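You operate a simulated robot arm through the tools that you are given. There is no shell and no other tool. Be economical: measure what you need, move in short steps, check, and stop when the job is done.

Carry out the task below with a simulated robot arm. There is one attempt and no reset: what you move stays moved.

JOB
Zero the caliper on the setting block.
Fine: close the jaw on the block, press the zero button, open the jaw again, block back.

Only the result counts: the job must be done as asked and must still hold three seconds after the hand-in. Knocking over, shifting, dropping, spilling or breaking anything else fails it.

ROBOT AND FRAMES
A 7-joint arm with a two-finger parallel gripper, fixed in place. Base frame: the origin is at the foot of the arm, x ahead of it, y to its left, z up; the work surface is at about z = 0. Readings come in mm, rad, newtons and seconds.
With the tool pointing down near the work surface it reaches from about 220 to 580 mm from the base axis. Its first joint turns from -1.152 to 1.152 rad. Payload 2.5 kg.
The tool frame sits at the grasp point between the pads (the TCP): z along the fingers, y along the line on which they close. The tips reach 23 mm beyond it. Largest opening 94 mm; finger width 38, thickness 10; the body of the gripper, 54 by 96 mm, starts 39 mm behind the TCP.
Orientation is told as [roll, pitch, yaw] about the base's x, y, z axes, in that order, counted from this pose: with the fingers straight down and closing along the base's y, the tool's x points along the base's -x, its y along +y and its z along -z.

CONTROLS
- The arm moves only by the tool move_arm. Its argument "commands" is a list of rows, each a list of 3 entries, a list of its own where there are three numbers: the shift along the base's x, y, z in mm, then the turn, a rotation vector about the base's x, y, z in rad, then the finger opening in mm, from 0 to 94. In form: [[[dx, dy, dz], [wx, wy, wz], jaw], ...]. A call has 1 to 12 rows; each row shifts and turns the commanded pose from where the row before left it. A row lasts 0.2 s, in which the tool goes at most 50 mm and 0.15 rad; a call with a longer step from one row to the next is refused whole, and so is a gripper value outside its range. A pose out of reach is approached as far as the arm can. The call stops where the force on the tool passes 40 N (or 10 N more than at its start, if that is more) or the arm is blocked; 0.2 s more then pass. The fingers move at their own pace (about 108 mm/s each) and stop on an object; they squeeze with about 39 N. The grip force told is the motor's: it shows also when the fingers shut on nothing. Time passes only in rows, and 0.2 s behind the last, so rows that do not move let the fingers close. It gives the time, the measured TCP pose, the force on the tool (base axes), the opening and the grip force at its end, in the units of the frame above (readings bear some noise), with the torque about the TCP (base axes, N m) and any sound that the robot's microphone picked up.
- Cameras (640 x 400 px; columns grow to the right, rows downward): "scene" is fixed at [123.5, -408.3, 563.1]; the picture's right is [0.85, -0.52, 0.00], its down [-0.23, -0.37, -0.90] and it looks along [0.47, 0.77, -0.43] (base axes); focal length 312 px, centre (320, 200). "wrist" rides on the gripper at [86, 16, -74] in the tool frame; the picture's right is [-0.18, 0.98, 0.00], its down [-0.58, -0.11, -0.81] and it looks along [-0.79, -0.15, 0.59] (tool axes); focal length 243 px, centre (320, 200). There is no depth. A picture from a camera that has moved, and an enlarged one, comes with that camera's place and axes in the base frame and with its lens. The place of the scene camera against the robot may be out by one fixed shift of up to 12 mm in any direction.
- snapshot(camera): a new picture of that camera. No time passes.
- inspect(camera, box): a new picture of the part [left, top, right, bottom] of that camera's present view, enlarged. No time passes.
- close_job(): hands the job in; it is judged then, once.

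Go step by step. Nothing tells you positions but the pictures and the camera data: compare them with the known pose of the tool, close in by small moves and look again before you grip or let go. The budget is 120 turns and 64 pictures, counting those below and the enlarged ones. Unless the task says otherwise, let go and move clear before handing in, and close with one line.

The tools are called after "Call:" as name(argument=value, ...) on one line, values as JSON. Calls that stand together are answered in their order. move_arm: Moves the arm, as the interface text tells. Its arguments: {"type":"object","properties":{"commands":{"type":"array","items":{"type":"array"}}},"required":["commands"]} The other tools are called the same way: snapshot (camera) takes a picture; inspect (camera, box) takes an enlarged picture of a part of a camera's view; close_job () hands the job in.

At the start:

```text
clock: 0.0
tool_pos: [362.3, 125.5, 353.9]
ee_rot: [-0.002, -0.001, 0.0]
wrist_force: [0.4, -0.2, 0.0]
moment: [0.01, 0.01, 0.05]
finger_gap: 94.3
finger_force: 0.1
```

scene: 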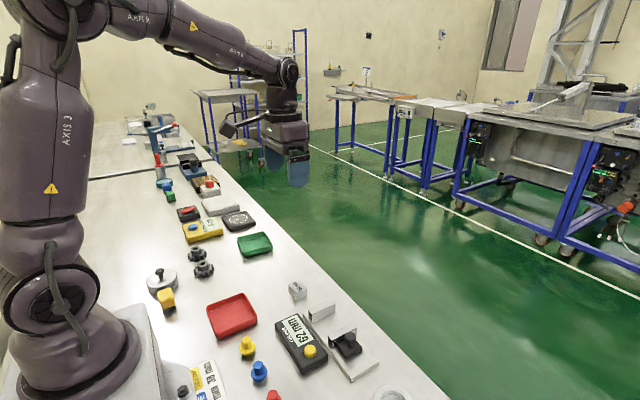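
wrist: 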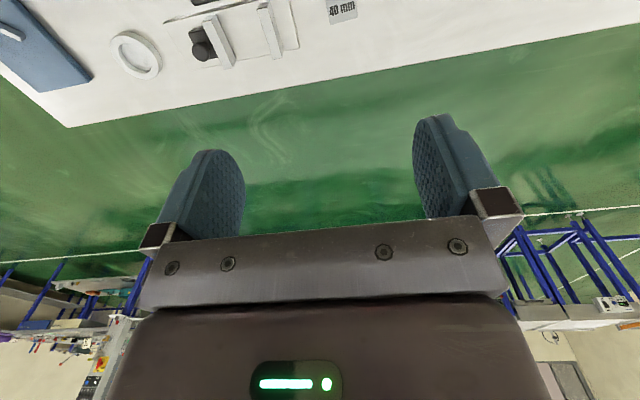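

I see a caliper-like fixture (plate with jaws and a black slide), a display box with yellow button, and blocks near the bottom right of the scene view. I'll enlarge those areas first.

Call:
inspect(camera="scene", box=[260, 270, 420, 400])

Call:
inspect(camera="wrist", box=[100, 0, 400, 100])

Call:
inspect(camera="scene", box=[140, 150, 300, 280])

```text
3.08 times, centred on (340, 335) of scene
camera zoom: at [123.5, -408.3, 563.1], right [0.85, -0.52, 0.0], down [-0.23, -0.37, -0.9], along [0.47, 0.77, -0.43], focal length 961 px, centre (258, -215)
```

zoom: 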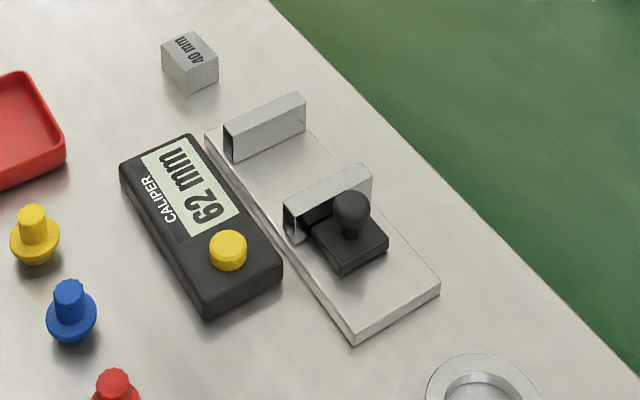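

```text
2.13 times, centred on (250, 50) of wrist
camera zoom: at [276.7, 141.5, 428.7], right [0.18, 0.98, 0.0], down [0.58, -0.11, 0.81], along [0.79, -0.15, -0.59], focal length 518 px, centre (469, 520)
```

zoom: 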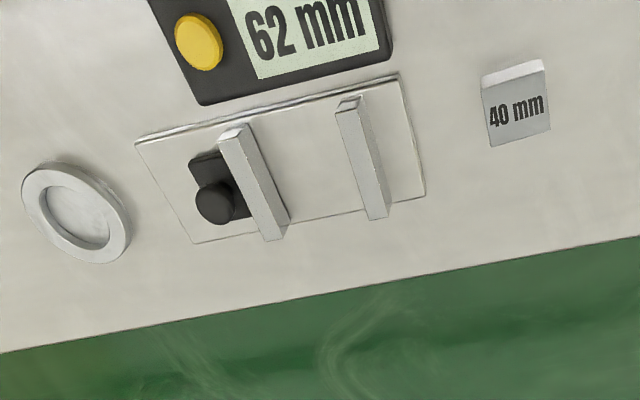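

```text
3.08 times, centred on (220, 215) of scene
camera zoom: at [123.5, -408.3, 563.1], right [0.85, -0.52, 0.0], down [-0.23, -0.37, -0.9], along [0.47, 0.77, -0.43], focal length 961 px, centre (628, 154)
```

zoom: 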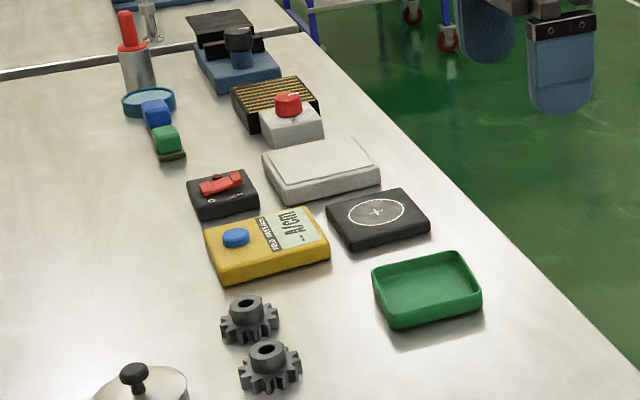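

The caliper sits around x 365–435, y −109…80, sliding along y. The 40 mm block is near (388, 151), and the zero button is near (323, −23). I'll move and tilt the wrist camera for a more vertical view.

Call:
move_arm(commands=[[[-15, -25, 10], [0, 0.15, 0], 94], [[-15, -25, 10], [0, 0.15, 0], 94], [[-15, -25, 10], [0, 0.15, 0], 94], [[-15, -25, 0], [0, 0.15, 0], 94], [[0, 0, 0], [0, 0, 0], 94]])

Call:
snapshot(camera="wrist")

```text
clock: 1.2
tool_pos: [302.6, 25.8, 385.4]
ee_rot: [0.0, 0.602, -0.002]
wrist_force: [-0.4, 0.5, 0.4]
moment: [0.0, 0.0, 0.02]
finger_gap: 93.9
finger_force: 0.0
```

```text
58 pictures are left
camera wrist: at [273.7, 42.0, 495.8], right [0.15, 0.98, -0.1], down [0.94, -0.11, 0.34], along [0.32, -0.15, -0.94], focal length 243 px, centre (320, 200)
```

wrist: 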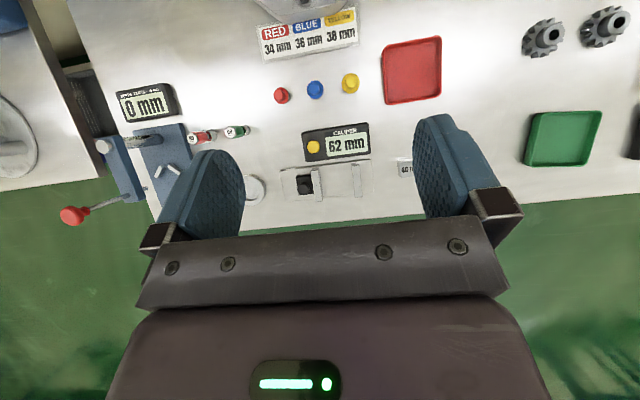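

The view is good. I'll enlarge the caliper and the labels.

Call:
inspect(camera="wrist", box=[270, 110, 430, 210])

Call:
inspect(camera="wrist", box=[100, 0, 420, 200])

```text
4.00 times, centred on (350, 160) of wrist
camera zoom: at [273.7, 42.0, 495.8], right [0.15, 0.98, -0.1], down [0.94, -0.11, 0.34], along [0.32, -0.15, -0.94], focal length 970 px, centre (200, 360)
```

zoom: 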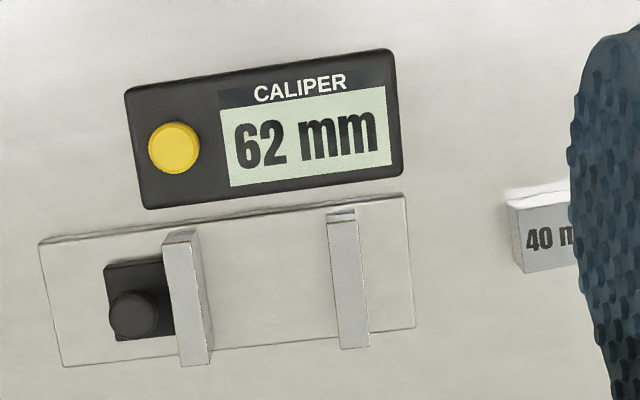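

```text
2.00 times, centred on (260, 100) of wrist
camera zoom: at [273.7, 42.0, 495.8], right [0.15, 0.98, -0.1], down [0.94, -0.11, 0.34], along [0.32, -0.15, -0.94], focal length 485 px, centre (440, 400)
```

zoom: 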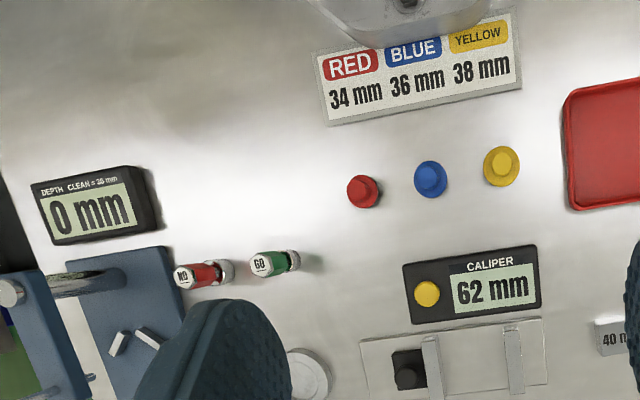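

Next I'll look at the block from over it.

Call:
move_arm(commands=[[[0, 35, -30], [0, 0, 0], 94], [[0, 35, -30], [0, 0, 0], 94], [[0, 40, -25], [0, 0, 0], 94], [[0, 0, 0], [0, 0, 0], 94]])

Call:
inspect(camera="wrist", box=[200, 80, 440, 230])

```text
clock: 2.2
tool_pos: [301.6, 135.1, 299.5]
ee_rot: [0.0, 0.6, 0.001]
wrist_force: [0.1, -0.4, -0.2]
moment: [0.0, 0.01, 0.01]
finger_gap: 94.1
finger_force: 0.0
```

```text
2.67 times, centred on (320, 155) of wrist
camera zoom: at [272.1, 151.3, 409.7], right [0.15, 0.98, -0.1], down [0.94, -0.11, 0.34], along [0.32, -0.15, -0.94], focal length 647 px, centre (320, 320)
```

zoom: 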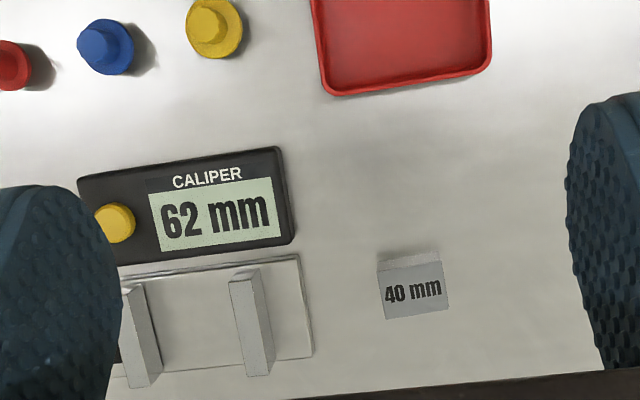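

The block centre is about (391, 150), roughly 30 (x) × 40 (y) × 25 mm high. I'll take out the pitch and yaw the gripper 90° so it closes along x, then hover over the block and look.

Call:
move_arm(commands=[[[20, 4, -10], [0, -0.15, 0], 94], [[20, 4, -10], [0, -0.15, 0], 94], [[25, 4, -10], [0, -0.15, 0], 94], [[24, 3, -10], [0, -0.15, 0], 94]])

Call:
move_arm(commands=[[[0, 0, -10], [0, 0, 0.15], 94], [[0, 0, -10], [0, 0, 0.15], 94], [[0, 0, -10], [0, 0, 0.15], 94], [[0, 0, -10], [0, 0, 0.15], 94], [[0, 0, -10], [0, 0, 0.15], 94], [[0, 0, -10], [0, 0, 0.15], 94], [[0, 0, -10], [0, 0, 0.15], 94], [[0, 0, -10], [0, 0, 0.15], 94], [[0, 0, -10], [0, 0, 0.15], 94], [[0, 0, 0], [0, 0, 0.15], 94], [[0, 0, 0], [0, 0, 0.0708], 94]])

Call:
snapshot(camera="wrist")

```text
clock: 3.2
tool_pos: [392.0, 150.0, 259.0]
ee_rot: [-0.001, -0.001, 0.0]
wrist_force: [0.1, 1.0, -0.4]
moment: [-0.01, 0.0, -0.01]
finger_gap: 94.1
finger_force: 0.0
```

```text
clock: 5.6
tool_pos: [391.7, 151.2, 169.6]
ee_rot: [0.002, 0.0, 1.574]
wrist_force: [-0.3, 0.5, -0.7]
moment: [-0.01, -0.02, -0.01]
finger_gap: 94.2
finger_force: 0.0
```

```text
54 pictures are left
camera wrist: at [376.2, 63.8, 243.7], right [-0.98, 0.18, 0.0], down [0.11, 0.58, 0.81], along [0.15, 0.79, -0.59], focal length 243 px, centre (320, 200)
```

wrist: 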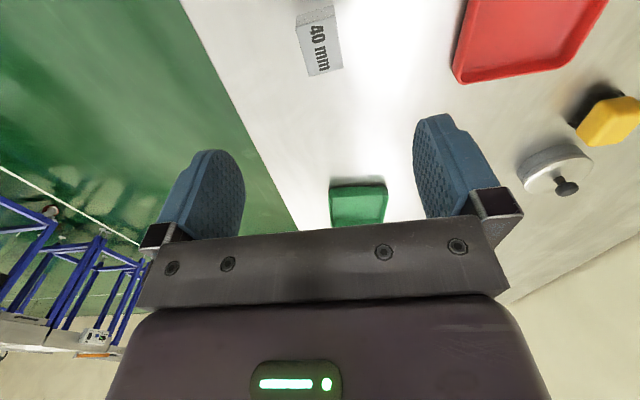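

Call:
inspect(camera="wrist", box=[260, 0, 380, 80])

```text
5.00 times, centred on (320, 40) of wrist
camera zoom: at [376.2, 63.8, 243.7], right [-0.98, 0.18, 0.0], down [0.11, 0.58, 0.81], along [0.15, 0.79, -0.59], focal length 1213 px, centre (320, 1000)
```

zoom: 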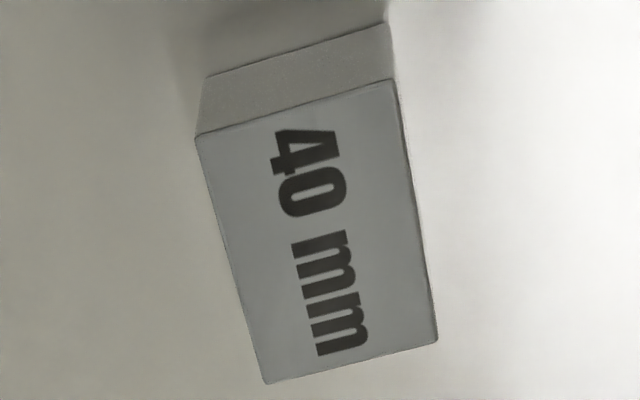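

The block centre is (391.9, 149.8) with a yaw of about +0.058 rad. I'll align to that and descend in two stages.

Call:
move_arm(commands=[[[0.2, -1.4, -30], [0, 0, 0.055], 94], [[0, 0, -30], [0, 0, 0], 94], [[0, 0, -20], [0, 0, 0], 70], [[0, 0, 0], [0, 0, 0], 70]])

Call:
snapshot(camera="wrist")

Call:
inspect(camera="scene", box=[240, 220, 400, 350])

```text
clock: 6.6
tool_pos: [392.8, 149.6, 90.3]
ee_rot: [0.001, 0.001, 1.626]
wrist_force: [-0.6, 0.6, 0.4]
moment: [-0.02, 0.0, 0.04]
finger_gap: 70.2
finger_force: 0.0
```

```text
52 pictures are left
camera wrist: at [380.8, 62.0, 163.9], right [-0.99, 0.13, 0.0], down [0.08, 0.59, 0.81], along [0.11, 0.8, -0.59], focal length 243 px, centre (320, 200)
```

wrist: 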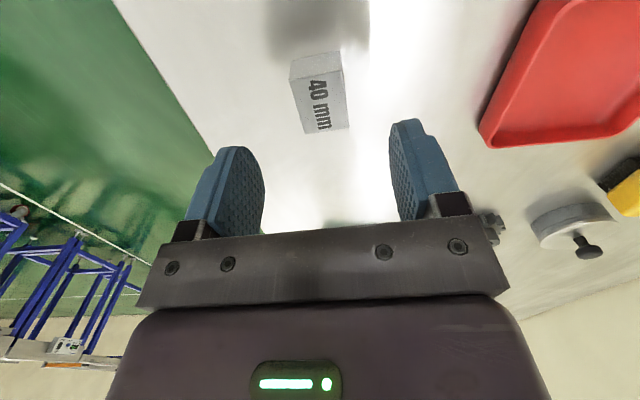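

```text
3.08 times, centred on (320, 285) of scene
camera zoom: at [123.5, -408.3, 563.1], right [0.85, -0.52, 0.0], down [-0.23, -0.37, -0.9], along [0.47, 0.77, -0.43], focal length 961 px, centre (320, -62)
```

zoom: 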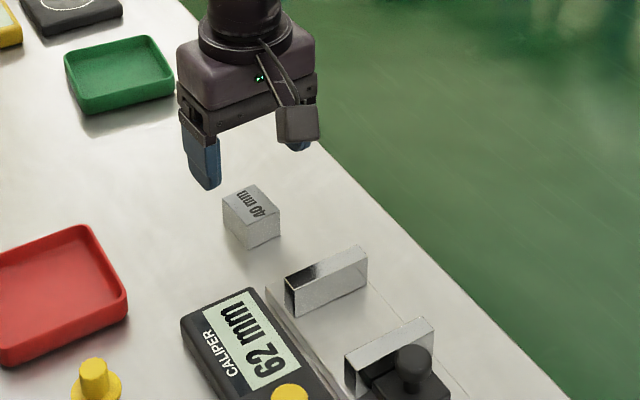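

It lines up, so I'll descend and grip.

Call:
move_arm(commands=[[[-0.7, 0.2, -30], [0, 0, 0], 70], [[0, 0, -24], [0, 0, 0], 60], [[0, 0, -10], [0, 0, 0], 60], [[0, 0, 0], [0, 0, 0], 60]])

Call:
snapshot(camera="wrist")

```text
clock: 7.6
tool_pos: [392.5, 148.0, 24.9]
ee_rot: [0.001, 0.001, 1.626]
wrist_force: [0.4, -0.6, -0.5]
moment: [-0.01, 0.0, -0.03]
finger_gap: 60.1
finger_force: 0.0
```

```text
50 pictures are left
camera wrist: at [380.7, 61.5, 99.4], right [-0.99, 0.13, 0.0], down [0.08, 0.59, 0.81], along [0.11, 0.8, -0.59], focal length 243 px, centre (320, 200)
```

wrist: 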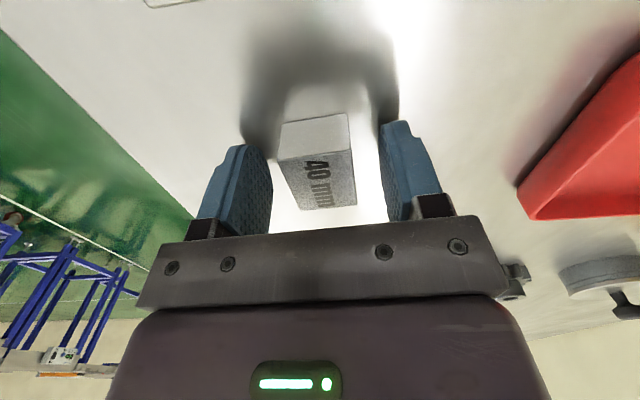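

Call:
move_arm(commands=[[[0, 0, 0], [0, 0, 0], 40], [[0, 0, 0], [0, 0, 0], 20], [[0, 0, 0], [0, 0, 0], 20]])

```text
clock: 8.4
tool_pos: [391.1, 150.4, 24.7]
ee_rot: [0.0, 0.0, 1.625]
wrist_force: [0.0, 1.1, -0.1]
moment: [-0.02, -0.03, 0.01]
finger_gap: 31.5
finger_force: 39.2
```

Gripped (31.5 mm). I'll lift, square up and carry it over the space between the jaws.

Call:
move_arm(commands=[[[0, 0, 35], [0, 0, 0], 20], [[0, 0, 40], [0, 0, 0], 20], [[2, -30, 0], [0, 0, -0.055], 20], [[2, -35, 0], [0, 0, 0], 20], [[2, -35, 0], [0, 0, 0], 20], [[2, -36, 0], [0, 0, 0], 20], [[0, 0, 0], [0, 0, 0], 20]])

Call:
snapshot(camera="wrist")

Call:
inspect(camera="scene", box=[260, 250, 420, 380])

```text
clock: 10.0
tool_pos: [399.2, 13.3, 99.8]
ee_rot: [0.001, -0.001, 1.572]
wrist_force: [-0.7, 0.1, -2.1]
moment: [0.01, -0.01, 0.02]
finger_gap: 31.5
finger_force: 38.3
```

```text
49 pictures are left
camera wrist: at [382.4, -73.6, 174.9], right [-0.98, 0.18, 0.0], down [0.11, 0.58, 0.81], along [0.15, 0.79, -0.59], focal length 243 px, centre (320, 200)
```

wrist: 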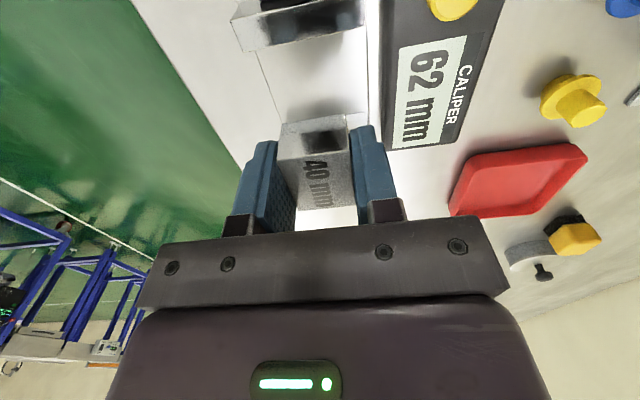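

```text
3.08 times, centred on (340, 315) of scene
camera zoom: at [123.5, -408.4, 563.1], right [0.85, -0.52, 0.0], down [-0.23, -0.37, -0.9], along [0.47, 0.77, -0.43], focal length 961 px, centre (258, -154)
```

zoom: 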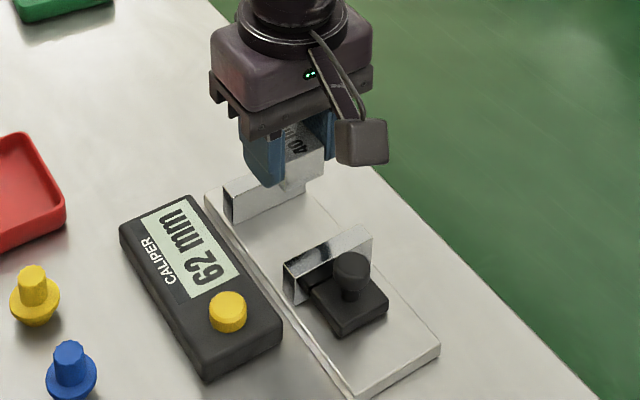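

Call:
inspect(camera="wrist", box=[220, 0, 480, 160])

```text
2.46 times, centred on (350, 80) of wrist
camera zoom: at [382.4, -73.6, 174.9], right [-0.98, 0.18, 0.0], down [0.11, 0.58, 0.81], along [0.15, 0.79, -0.59], focal length 597 px, centre (246, 495)
```

zoom: 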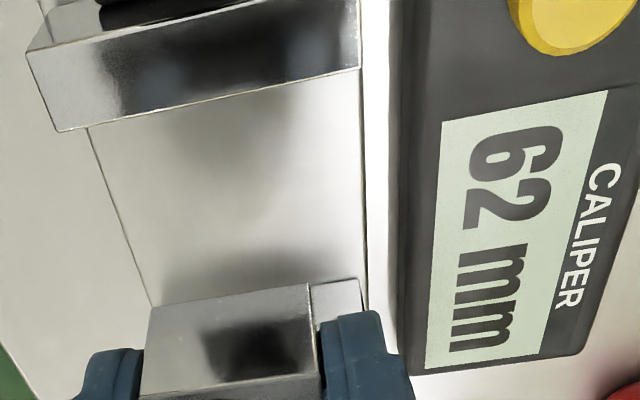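

The jaw gap runs about y −23 to 39, centred on x ≈ 401, so the block fits with its centre near y = 11. I'll descend.

Call:
move_arm(commands=[[[0.5, -2, -30], [0, 0, 0], 20], [[0, 0, -25], [0, 0, 0], 20], [[0, 0, 0], [0, 0, 0], 20]])

Call:
snapshot(camera="wrist")

Call:
inspect(camera="scene", box=[260, 250, 420, 380])

```text
clock: 10.8
tool_pos: [401.6, 10.8, 44.3]
ee_rot: [0.0, 0.001, 1.572]
wrist_force: [-0.7, 0.2, -2.0]
moment: [0.01, -0.03, 0.02]
finger_gap: 32.1
finger_force: 39.1
```

```text
46 pictures are left
camera wrist: at [385.1, -75.6, 118.7], right [-0.98, 0.18, 0.0], down [0.11, 0.58, 0.81], along [0.15, 0.79, -0.59], focal length 243 px, centre (320, 200)
```

wrist: 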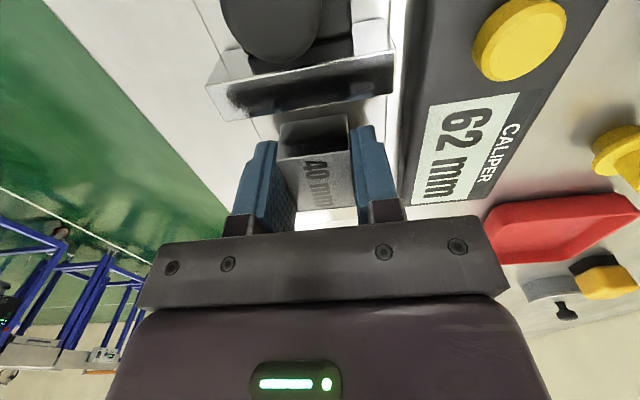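

```text
3.08 times, centred on (340, 315) of scene
camera zoom: at [123.5, -408.3, 563.1], right [0.85, -0.52, 0.0], down [-0.23, -0.37, -0.9], along [0.47, 0.77, -0.43], focal length 961 px, centre (258, -154)
```

zoom: 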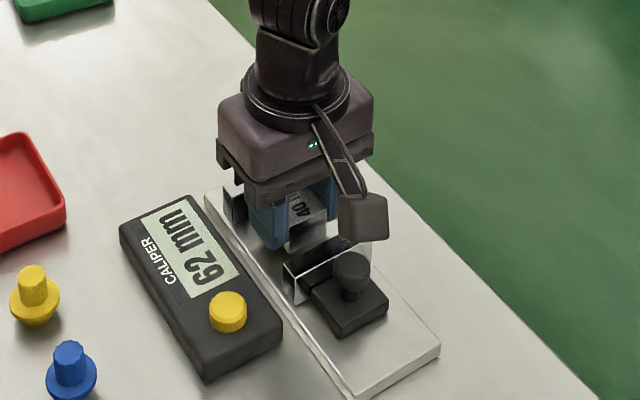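

It clears both jaws. I'll lower in small steps.

Call:
move_arm(commands=[[[0, 0, -3], [0, 0, 0], 20], [[0, 0, -3], [0, 0, 0], 20], [[0, 0, -1.5], [0, 0, 0], 20], [[0, 0, -1.5], [0, 0, 0], 20], [[0, 0, 0], [0, 0, 0], 20]])

```text
clock: 12.0
tool_pos: [400.7, 11.4, 36.3]
ee_rot: [0.0, -0.001, 1.57]
wrist_force: [-6.9, -1.2, 17.2]
moment: [-0.06, 0.09, -0.05]
finger_gap: 31.8
finger_force: 38.9
```

The block is seated on the plate (17 N). I'll release and rise, then look.

Call:
move_arm(commands=[[[0, 0, 0.5], [0, 0, 0], 32], [[0, 0, 0], [0, 0, 0], 50], [[0, 0, 0], [0, 0, 0], 50], [[0, 0, 30], [0, 0, 0], 50], [[0, 0, 40], [0, 0, 0], 50], [[0, 0, 30], [0, 0, 0], 50]])

Call:
inspect(camera="wrist", box=[200, 0, 520, 200])

Call:
inspect(camera="scene", box=[280, 270, 400, 380])

```text
clock: 13.4
tool_pos: [401.0, 10.9, 137.0]
ee_rot: [0.001, 0.001, 1.571]
wrist_force: [0.1, 0.1, 0.0]
moment: [-0.04, -0.03, 0.02]
finger_gap: 49.9
finger_force: 0.0
```

```text
2.00 times, centred on (360, 100) of wrist
camera zoom: at [384.8, -75.7, 211.1], right [-0.98, 0.18, 0.0], down [0.11, 0.58, 0.81], along [0.15, 0.79, -0.59], focal length 485 px, centre (240, 400)
```

zoom: 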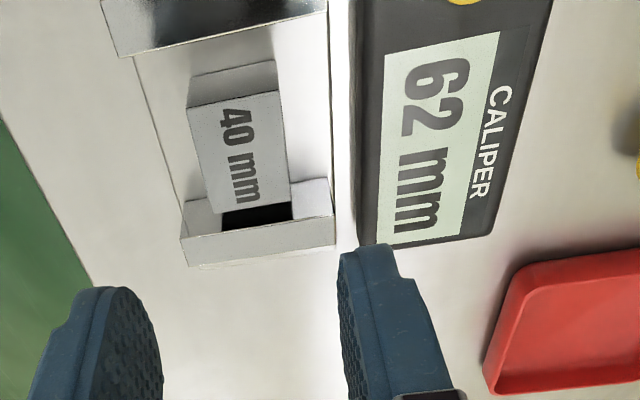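

```text
3.64 times, centred on (340, 325) of scene
camera zoom: at [123.5, -408.3, 563.1], right [0.85, -0.52, 0.0], down [-0.23, -0.37, -0.9], along [0.47, 0.77, -0.43], focal length 1136 px, centre (247, -254)
```

zoom: 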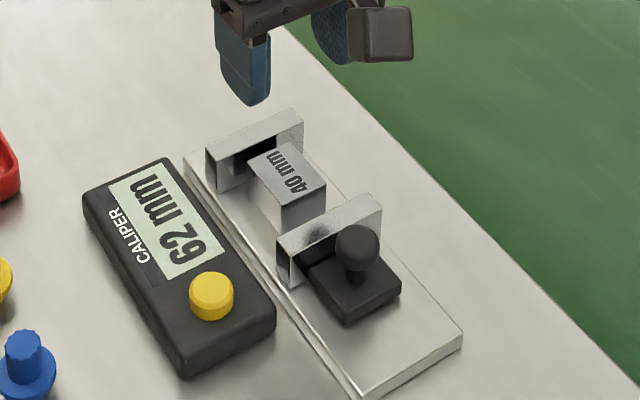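

The block stands well between the jaws. Now I'll go over the knob.

Call:
move_arm(commands=[[[0, -35, 0], [0, 0, 0], 50], [[0, -35, 0], [0, 0, 0], 50], [[0, 0, 0], [0, 0, 0], 50]])

Call:
inspect(camera="wrist", box=[200, 0, 440, 150])

```text
clock: 14.2
tool_pos: [400.9, -60.2, 135.4]
ee_rot: [0.001, 0.0, 1.571]
wrist_force: [-0.4, -0.3, -0.2]
moment: [0.0, -0.01, 0.04]
finger_gap: 50.0
finger_force: 0.1
```

```text
2.67 times, centred on (320, 75) of wrist
camera zoom: at [384.6, -146.4, 210.6], right [-0.98, 0.18, 0.0], down [0.11, 0.58, 0.81], along [0.15, 0.79, -0.59], focal length 647 px, centre (320, 533)
```

zoom: 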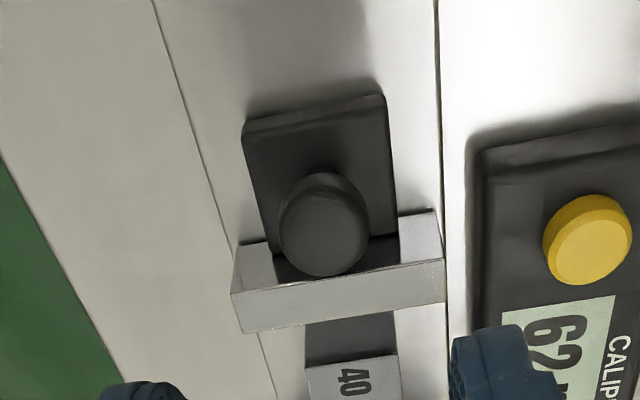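

The knob's head is at about (399.5, −59, 45) and about 23 mm wide. I'll descend with the tips above the carriage and slightly −y, so the fingers clear the jaw.

Call:
move_arm(commands=[[[-1.4, -2.3, -30], [0, 0, 0], 50], [[0, 0, -30], [0, 0, 0], 50], [[0, 0, -10], [0, 0, 0], 50], [[0, 0, -9], [0, 0, 0], 50], [[0, 0, 0], [0, 0, 0], 50]])

Call:
inspect(camera="wrist", box=[200, 0, 440, 250])

Call:
inspect(camera="scene", box=[280, 270, 420, 390])

```text
clock: 15.4
tool_pos: [399.3, -60.8, 58.3]
ee_rot: [-0.001, 0.0, 1.571]
wrist_force: [-0.5, -0.4, 0.7]
moment: [-0.01, 0.03, 0.01]
finger_gap: 50.1
finger_force: 0.1
```

```text
1.60 times, centred on (320, 125) of wrist
camera zoom: at [382.5, -147.3, 132.1], right [-0.98, 0.18, 0.0], down [0.11, 0.58, 0.81], along [0.15, 0.79, -0.59], focal length 388 px, centre (320, 320)
```

zoom: 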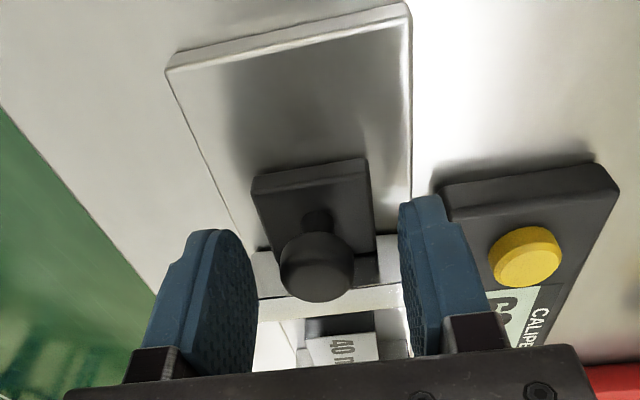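

```text
3.33 times, centred on (350, 330) of scene
camera zoom: at [123.5, -408.3, 563.1], right [0.85, -0.52, 0.0], down [-0.23, -0.37, -0.9], along [0.47, 0.77, -0.43], focal length 1042 px, centre (220, -233)
```

zoom: 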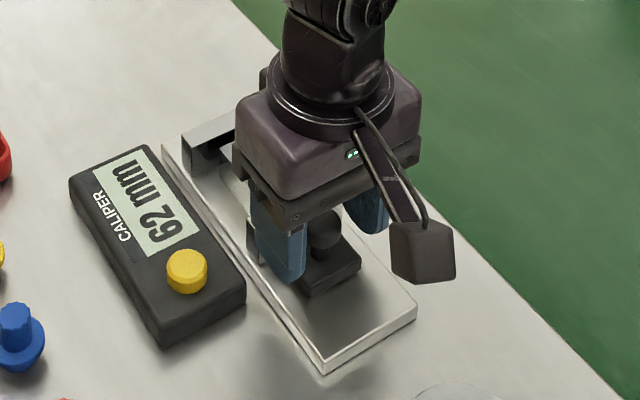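

Call:
move_arm(commands=[[[0, -0.5, -4], [0, 0, 0], 50], [[0, 0, 0], [0, 0, 0], 30], [[0, 0, 0], [0, 0, 0], 15], [[0, 0, 0], [0, 0, 0], 15]])

Call:
inspect(camera="wrist", box=[200, 0, 440, 250])

```text
clock: 16.4
tool_pos: [400.6, -61.4, 54.5]
ee_rot: [-0.003, 0.002, 1.57]
wrist_force: [14.5, -0.2, -13.4]
moment: [-0.23, -0.16, -0.06]
finger_gap: 23.3
finger_force: 45.2
```

```text
1.60 times, centred on (320, 125) of wrist
camera zoom: at [383.5, -148.0, 128.5], right [-0.98, 0.18, 0.0], down [0.11, 0.58, 0.81], along [0.15, 0.79, -0.59], focal length 388 px, centre (320, 320)
```

zoom: 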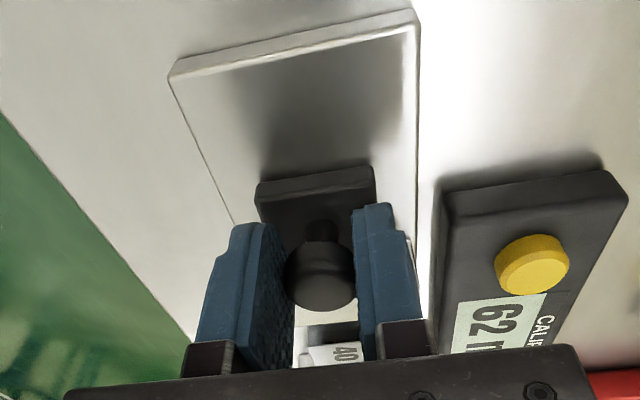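

I have the knob. I'll relieve the side load slightly, then slide +y in small steps.

Call:
move_arm(commands=[[[1, 0, -0.7], [0, 0, 0], 15], [[0, 3, 0], [0, 0, 0], 15], [[0, 3, 0], [0, 0, 0], 15], [[0, 3, 0], [0, 0, 0], 15], [[0, 3, 0], [0, 0, 0], 15]])

Call:
inspect(camera="scene", box=[280, 270, 420, 390])

```text
clock: 17.6
tool_pos: [399.9, -49.8, 54.3]
ee_rot: [0.001, 0.0, 1.57]
wrist_force: [-2.1, -0.7, 16.6]
moment: [0.31, -0.06, -0.05]
finger_gap: 23.2
finger_force: 44.4
```

```text
3.33 times, centred on (350, 330) of scene
camera zoom: at [123.4, -408.3, 563.1], right [0.85, -0.52, 0.0], down [-0.23, -0.37, -0.9], along [0.47, 0.77, -0.43], focal length 1042 px, centre (220, -233)
```

zoom: 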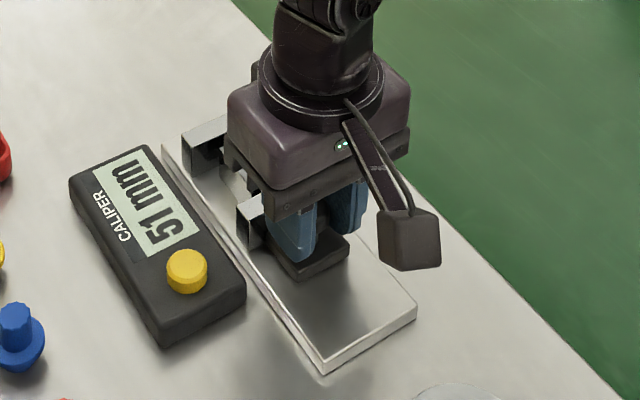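

The display reads 51 mm, so the slide follows. About 11 mm is left.

Call:
move_arm(commands=[[[0, 3, 0.4], [0, 0, 0], 15], [[0, 3, 0], [0, 0, 0], 15], [[0, 2, 0], [0, 0, 0], 15], [[0, 1.5, 0], [0, 0, 0], 15], [[0, 1, 0], [0, 0, 0], 15], [[0, 0.5, 0], [0, 0, 0], 15], [[0, 0, 0], [0, 0, 0], 15]])

Call:
inspect(camera="scene", box=[280, 270, 420, 390])

```text
clock: 19.2
tool_pos: [399.8, -39.1, 53.3]
ee_rot: [-0.001, 0.0, 1.569]
wrist_force: [-6.0, -2.7, 27.7]
moment: [-0.11, 0.08, 0.01]
finger_gap: 23.2
finger_force: 44.9
```

```text
3.33 times, centred on (350, 330) of scene
camera zoom: at [123.4, -408.3, 563.1], right [0.85, -0.52, 0.0], down [-0.23, -0.37, -0.9], along [0.47, 0.77, -0.43], focal length 1042 px, centre (220, -233)
```

zoom: 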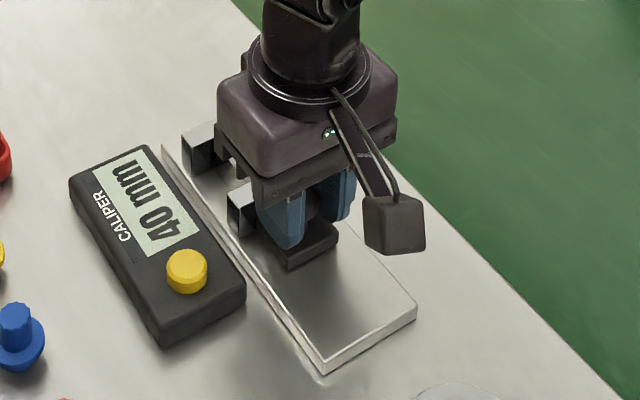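

It reads 40 mm. I'll press a bit further to make sure the jaw is firmly on the block, and relieve the z load.

Call:
move_arm(commands=[[[0.3, 0.7, 1], [0, 0, 0], 15], [[0, 0.7, 0], [0, 0, 0], 15], [[0, 0, 0], [0, 0, 0], 15]])

Call:
inspect(camera="scene", box=[280, 270, 420, 390])

```text
clock: 20.0
tool_pos: [398.7, -37.7, 54.3]
ee_rot: [0.001, 0.001, 1.57]
wrist_force: [13.8, -1.9, -18.0]
moment: [-1.11, -0.15, -0.08]
finger_gap: 23.3
finger_force: 44.9
```

```text
3.33 times, centred on (350, 330) of scene
camera zoom: at [123.6, -408.3, 563.0], right [0.85, -0.52, 0.0], down [-0.23, -0.37, -0.9], along [0.47, 0.77, -0.43], focal length 1042 px, centre (220, -233)
```

zoom: 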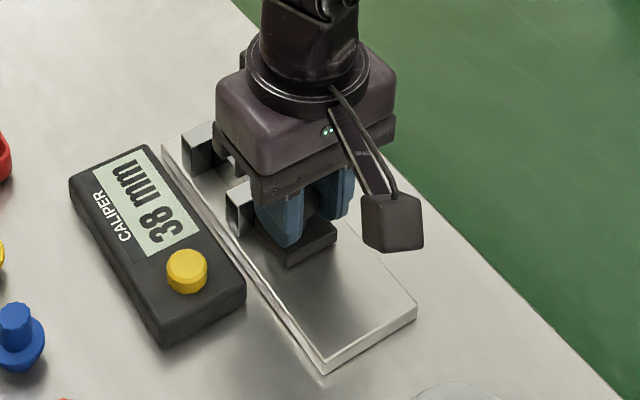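

It reads 38 with no resistance yet, so the scale has an offset (or the block isn't 40 that way). I'll keep going gently until real resistance shows.

Call:
move_arm(commands=[[[0.3, 0.7, -0.5], [0, 0, 0], 15], [[0, 0.7, 0], [0, 0, 0], 15], [[0, 0, 0], [0, 0, 0], 15]])

Call:
inspect(camera="scene", box=[280, 270, 420, 390])

Call:
snapshot(camera="wrist")

```text
clock: 20.8
tool_pos: [400.5, -36.5, 53.5]
ee_rot: [0.004, -0.001, 1.57]
wrist_force: [3.6, -4.7, -5.3]
moment: [0.96, -0.04, -0.08]
finger_gap: 23.1
finger_force: 45.2
```

```text
3.33 times, centred on (350, 330) of scene
camera zoom: at [123.5, -408.4, 563.0], right [0.85, -0.52, 0.0], down [-0.23, -0.37, -0.9], along [0.47, 0.77, -0.43], focal length 1042 px, centre (220, -233)
```

zoom: 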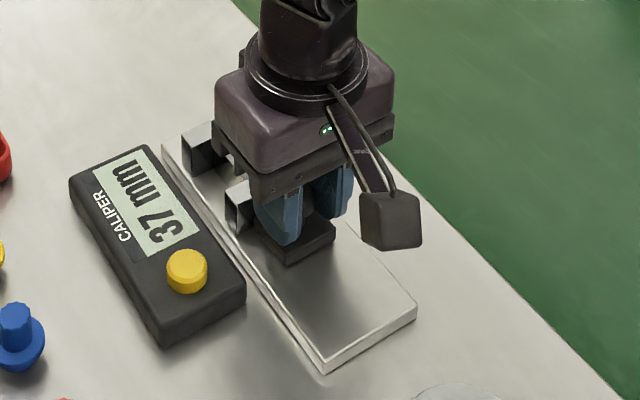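

```text
34 pictures are left
camera wrist: at [383.8, -123.0, 128.0], right [-0.98, 0.19, 0.0], down [0.11, 0.58, 0.81], along [0.15, 0.79, -0.59], focal length 243 px, centre (320, 200)
```

wrist: 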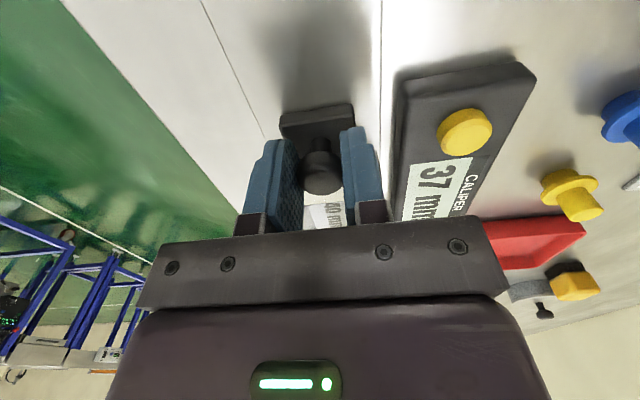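

Travel matches the display (25 mm). My own measurement of the initial gap was about 63–65 mm, so contact should come soon.

Call:
move_arm(commands=[[[0, 0.7, 0], [0, 0, 0], 15], [[0, 0.7, 0], [0, 0, 0], 15], [[0, 0, 0], [0, 0, 0], 15]])

Call:
inspect(camera="scene", box=[280, 270, 420, 390])

```text
clock: 21.6
tool_pos: [399.6, -36.2, 54.3]
ee_rot: [0.002, 0.004, 1.568]
wrist_force: [-0.8, -16.7, -5.8]
moment: [0.35, 0.0, -0.04]
finger_gap: 23.4
finger_force: 45.6
```

```text
3.33 times, centred on (350, 330) of scene
camera zoom: at [123.5, -408.3, 563.1], right [0.85, -0.52, 0.0], down [-0.23, -0.37, -0.9], along [0.47, 0.77, -0.43], focal length 1042 px, centre (220, -233)
```

zoom: 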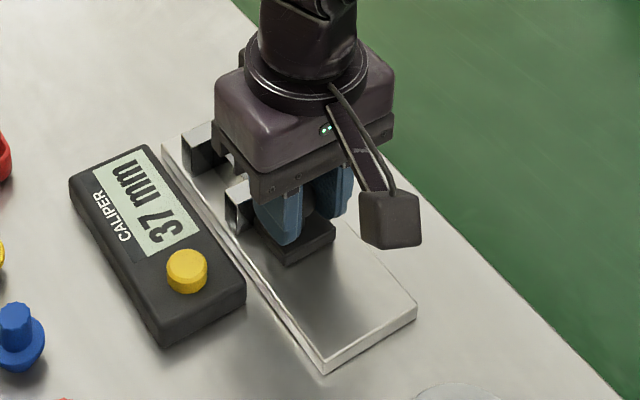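

Force rose to 17 N with the display steady at 37, so the jaw is on the block. One small extra push will confirm, then I'll release the knob, rise and look.

Call:
move_arm(commands=[[[0, 0.7, 0], [0, 0, 0], 15], [[0, 0, 0], [0, 0, 0], 15]])

Call:
move_arm(commands=[[[0, -1.3, 0], [0, 0, 0], 15], [[0, 0, 0], [0, 0, 0], 30], [[0, 0, 0], [0, 0, 0], 40], [[0, 0, 0], [0, 0, 0], 40], [[0, 0, 30], [0, 0, 0], 40], [[0, 0, 40], [0, 0, 0], 40], [[0, 0, 0], [0, 0, 0], 40]])

Call:
inspect(camera="wrist", box=[200, 0, 520, 200])

Call:
inspect(camera="scene", box=[280, 270, 420, 390])

```text
clock: 22.2
tool_pos: [399.8, -35.7, 54.2]
ee_rot: [0.002, 0.005, 1.569]
wrist_force: [5.3, -20.3, -18.8]
moment: [-0.14, -0.01, 0.0]
finger_gap: 23.3
finger_force: 45.1
```

```text
clock: 23.8
tool_pos: [401.4, -36.0, 126.8]
ee_rot: [0.0, 0.0, 1.57]
wrist_force: [-0.5, 0.1, 0.1]
moment: [-0.02, 0.03, 0.03]
finger_gap: 40.2
finger_force: 0.0
```

```text
2.00 times, centred on (360, 100) of wrist
camera zoom: at [384.8, -121.7, 199.7], right [-0.98, 0.18, 0.0], down [0.11, 0.58, 0.81], along [0.15, 0.79, -0.59], focal length 485 px, centre (240, 400)
```

zoom: 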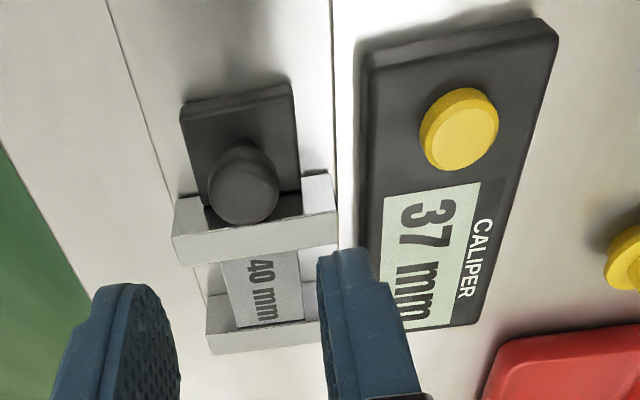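

```text
3.33 times, centred on (350, 330) of scene
camera zoom: at [123.5, -408.3, 563.1], right [0.85, -0.52, 0.0], down [-0.23, -0.37, -0.9], along [0.47, 0.77, -0.43], focal length 1042 px, centre (220, -233)
```

zoom: 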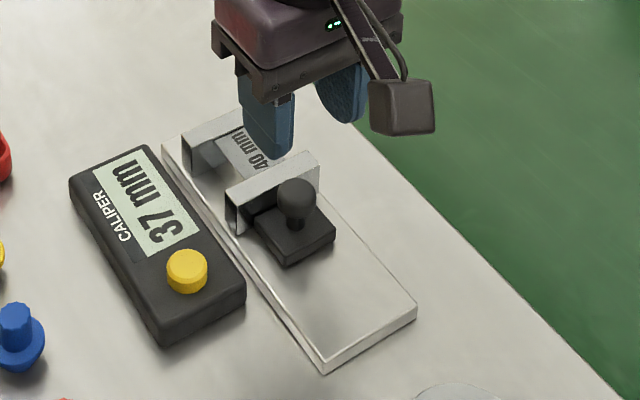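

The block is clamped and the reading is steady. By triangulation the button top is about (325, −29.5, 24). I'll close the fingers and move above it.

Call:
move_arm(commands=[[[-37, 3.3, 0], [0, 0, 0], 10], [[-38.3, 3.2, 0], [0, 0, 0], 0], [[0, 0, -25], [0, 0, 0], 0], [[0, 0, -28], [0, 0, 0], 0], [[0, 0, 0], [0, 0, 0], 0]])

Call:
snapshot(camera="wrist")

Call:
inspect(camera="scene", box=[260, 270, 400, 390])

```text
clock: 25.0
tool_pos: [322.2, -27.9, 71.5]
ee_rot: [-0.001, 0.0, 1.57]
wrist_force: [-0.2, 0.2, -0.4]
moment: [0.04, 0.0, -0.01]
finger_gap: 0.0
finger_force: 38.8
```

```text
30 pictures are left
camera wrist: at [307.6, -114.8, 144.9], right [-0.98, 0.18, 0.0], down [0.11, 0.58, 0.81], along [0.15, 0.79, -0.59], focal length 243 px, centre (320, 200)
```

wrist: 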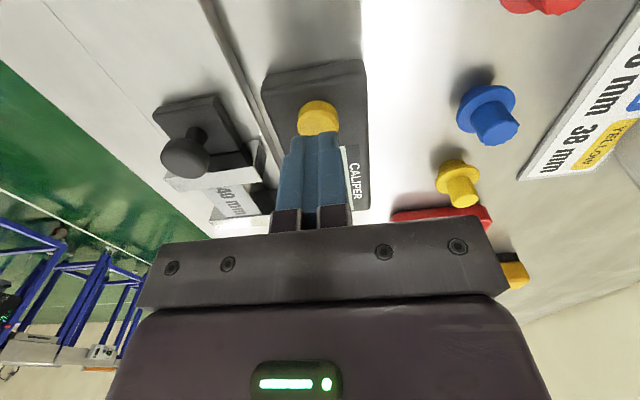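

```text
3.33 times, centred on (330, 330) of scene
camera zoom: at [123.5, -408.3, 563.1], right [0.85, -0.52, 0.0], down [-0.23, -0.37, -0.9], along [0.47, 0.77, -0.43], focal length 1042 px, centre (287, -233)
```

zoom: 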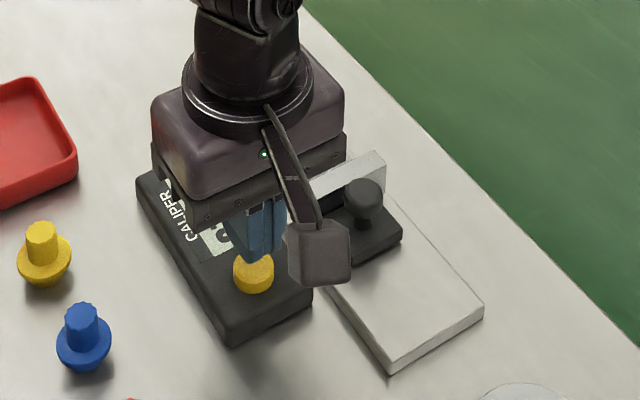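

The tip is close above the button. I'll nudge toward (325, −31) and press in small steps, watching the force.

Call:
move_arm(commands=[[[1, -2.5, -10], [0, 0, 0], 0], [[0, 0, -6], [0, 0, 0], 0], [[0, 0, -2], [0, 0, 0], 0], [[0, 0, -2], [0, 0, 0], 0], [[0, 0, 0], [0, 0, 0], 0]])

Call:
inspect(camera="wrist", box=[220, 20, 420, 240])

```text
clock: 26.2
tool_pos: [326.7, -29.8, 50.8]
ee_rot: [0.0, 0.002, 1.572]
wrist_force: [0.4, 0.9, 1.9]
moment: [0.0, 0.01, -0.02]
finger_gap: 0.0
finger_force: 39.0
heard: click
```

```text
1.82 times, centred on (320, 130) of wrist
camera zoom: at [310.4, -117.7, 124.6], right [-0.98, 0.18, 0.0], down [0.11, 0.58, 0.81], along [0.15, 0.79, -0.59], focal length 441 px, centre (320, 327)
```

zoom: 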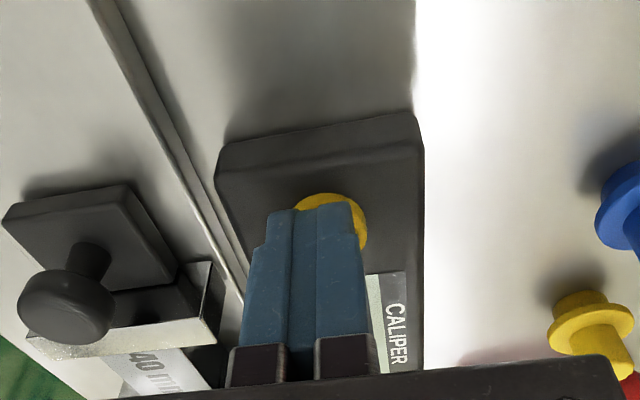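

A click was heard. I'll rise and check the display.

Call:
move_arm(commands=[[[0, 0, 15], [0, 0, 0], 0], [[0, 0, 30], [0, 0, 0], 0], [[0, 0, 35], [0, 0, 0], 0], [[37, -4, 0], [0, 0, 0], 40], [[37, -4, 0], [0, 0, 0], 40], [[0, 0, 0], [0, 0, 0], 40]])

Call:
inspect(camera="scene", box=[280, 270, 420, 390])

Call:
inspect(camera="wrist", box=[200, 0, 520, 200])

```text
clock: 27.6
tool_pos: [402.2, -37.6, 129.8]
ee_rot: [0.0, 0.001, 1.569]
wrist_force: [-0.9, -1.3, -0.4]
moment: [0.02, -0.01, 0.01]
finger_gap: 40.0
finger_force: 0.2
```

```text
3.33 times, centred on (350, 330) of scene
camera zoom: at [123.5, -408.3, 563.1], right [0.85, -0.52, 0.0], down [-0.23, -0.37, -0.9], along [0.47, 0.77, -0.43], focal length 1042 px, centre (220, -233)
```

zoom: 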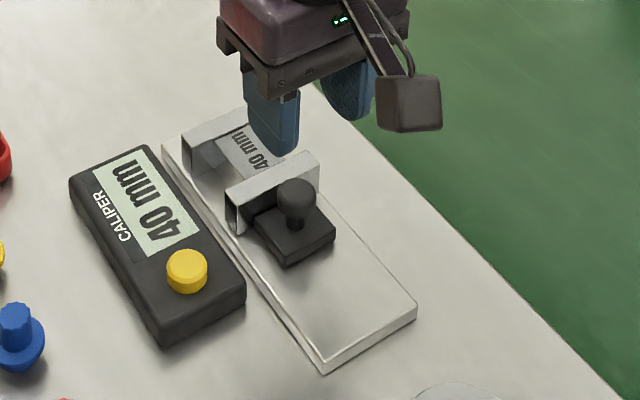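

```text
2.00 times, centred on (360, 100) of wrist
camera zoom: at [386.1, -125.0, 203.9], right [-0.98, 0.18, 0.0], down [0.11, 0.58, 0.81], along [0.15, 0.79, -0.59], focal length 485 px, centre (240, 400)
```

zoom: 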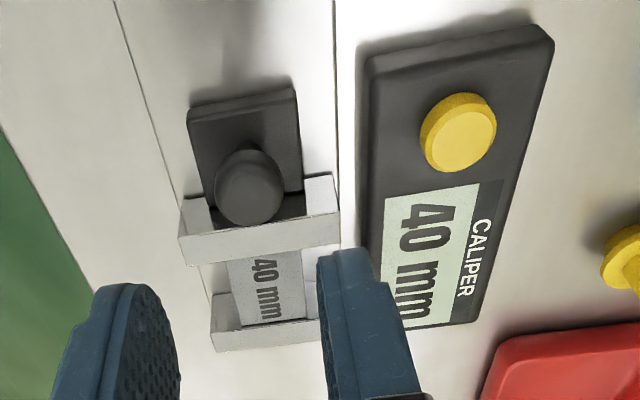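

Pressing zero set the caliper to 40 mm, as it should. Now I'll re-grip the knob and open the jaw.

Call:
move_arm(commands=[[[0, 1.5, -30], [0, 0, 0], 50], [[0, 0, -30], [0, 0, 0], 50], [[0, 0, -10], [0, 0, 0], 50], [[0, 0, -6], [0, 0, 0], 50], [[0, 0, 0], [0, 0, 0], 50]])

Call:
inspect(camera="wrist", box=[200, 0, 440, 250])

```text
clock: 28.8
tool_pos: [399.4, -38.5, 54.3]
ee_rot: [0.001, 0.0, 1.571]
wrist_force: [-0.1, 0.6, 0.1]
moment: [0.02, -0.02, -0.03]
finger_gap: 49.8
finger_force: 0.1
```

```text
1.60 times, centred on (320, 125) of wrist
camera zoom: at [384.0, -124.2, 128.5], right [-0.98, 0.18, 0.0], down [0.11, 0.58, 0.81], along [0.15, 0.79, -0.59], focal length 388 px, centre (320, 320)
```

zoom: 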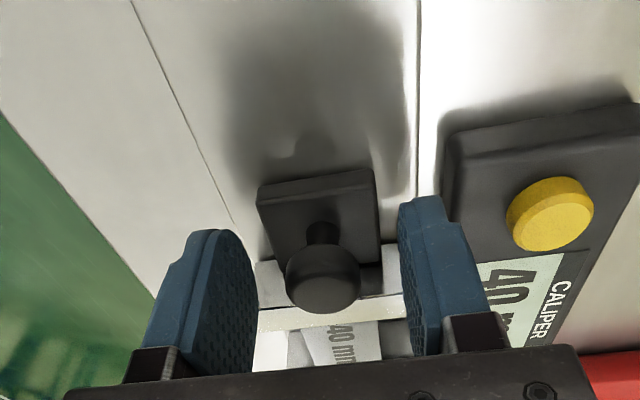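

Call:
move_arm(commands=[[[0.5, 0, 0], [0, 0, 0], 30], [[0, 0, 0], [0, 0, 0], 15], [[0, 0, 0], [0, 0, 0], 15], [[0, -2, 0], [0, 0, 0], 15], [[0, -3, 0], [0, 0, 0], 15], [[0, -4, 0], [0, 0, 0], 15], [[0, -4, 0], [0, 0, 0], 15], [[0, -4, 0], [0, 0, 0], 15], [[0, -4, 0], [0, 0, 0], 15], [[0, -3, 0], [0, 0, 0], 15], [[0, 0, 0], [0, 0, 0], 15]])

Call:
inspect(camera="scene", box=[280, 270, 420, 390])

```text
clock: 31.2
tool_pos: [399.6, -61.9, 55.1]
ee_rot: [0.002, 0.0, 1.572]
wrist_force: [-13.6, 0.8, 8.5]
moment: [0.59, 0.18, 0.09]
finger_gap: 23.3
finger_force: 44.6
```

```text
3.33 times, centred on (350, 330) of scene
camera zoom: at [123.4, -408.3, 563.1], right [0.85, -0.52, 0.0], down [-0.23, -0.37, -0.9], along [0.47, 0.77, -0.43], focal length 1042 px, centre (220, -233)
```

zoom: 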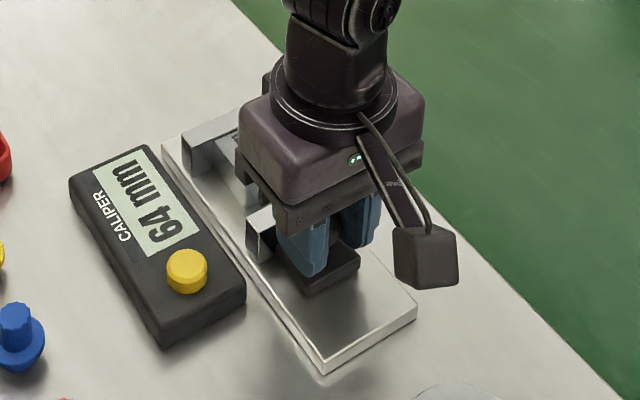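

The jaw is open at 64 mm. I'll release and go look at the block.

Call:
move_arm(commands=[[[0.5, -1, -0.3], [0, 0, 0], 15], [[0, 0, 0], [0, 0, 0], 30], [[0, 0, 0], [0, 0, 0], 50], [[0, 0, 0], [0, 0, 0], 50], [[0, 0, 30], [0, 0, 0], 50], [[0, 0, 40], [0, 0, 0], 50], [[0, 35, 10], [0, 0, 0], 50], [[0, 40, 0], [0, 0, 0], 50], [[0, 0, 0], [0, 0, 0], 50]])

Call:
inspect(camera="wrist", box=[200, 0, 440, 150])

Call:
inspect(camera="scene", box=[280, 270, 420, 390])

```text
clock: 33.2
tool_pos: [402.0, 10.1, 135.6]
ee_rot: [0.0, 0.0, 1.568]
wrist_force: [-0.1, 0.1, -0.3]
moment: [0.0, 0.0, 0.01]
finger_gap: 49.9
finger_force: 0.1
```

```text
2.67 times, centred on (320, 75) of wrist
camera zoom: at [385.9, -75.4, 210.1], right [-0.98, 0.19, 0.0], down [0.11, 0.58, 0.81], along [0.15, 0.79, -0.59], focal length 647 px, centre (320, 533)
```

zoom: 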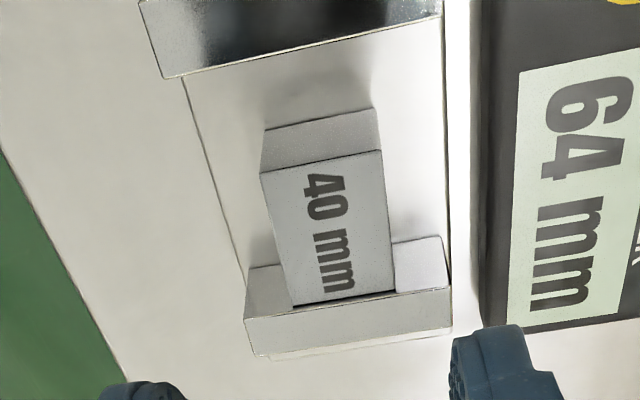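

```text
3.33 times, centred on (350, 330) of scene
camera zoom: at [123.5, -408.3, 563.1], right [0.85, -0.52, 0.0], down [-0.23, -0.37, -0.9], along [0.47, 0.77, -0.43], focal length 1042 px, centre (220, -233)
```

zoom: 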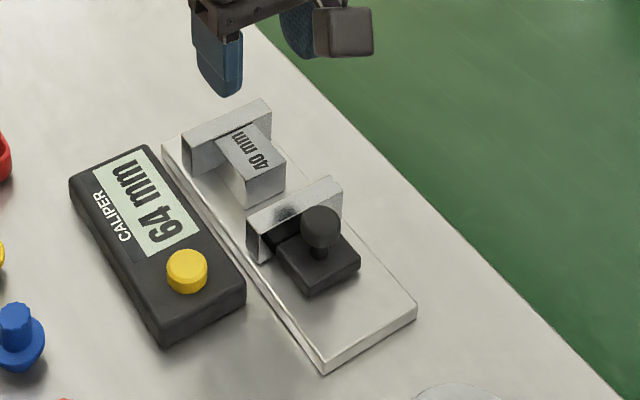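

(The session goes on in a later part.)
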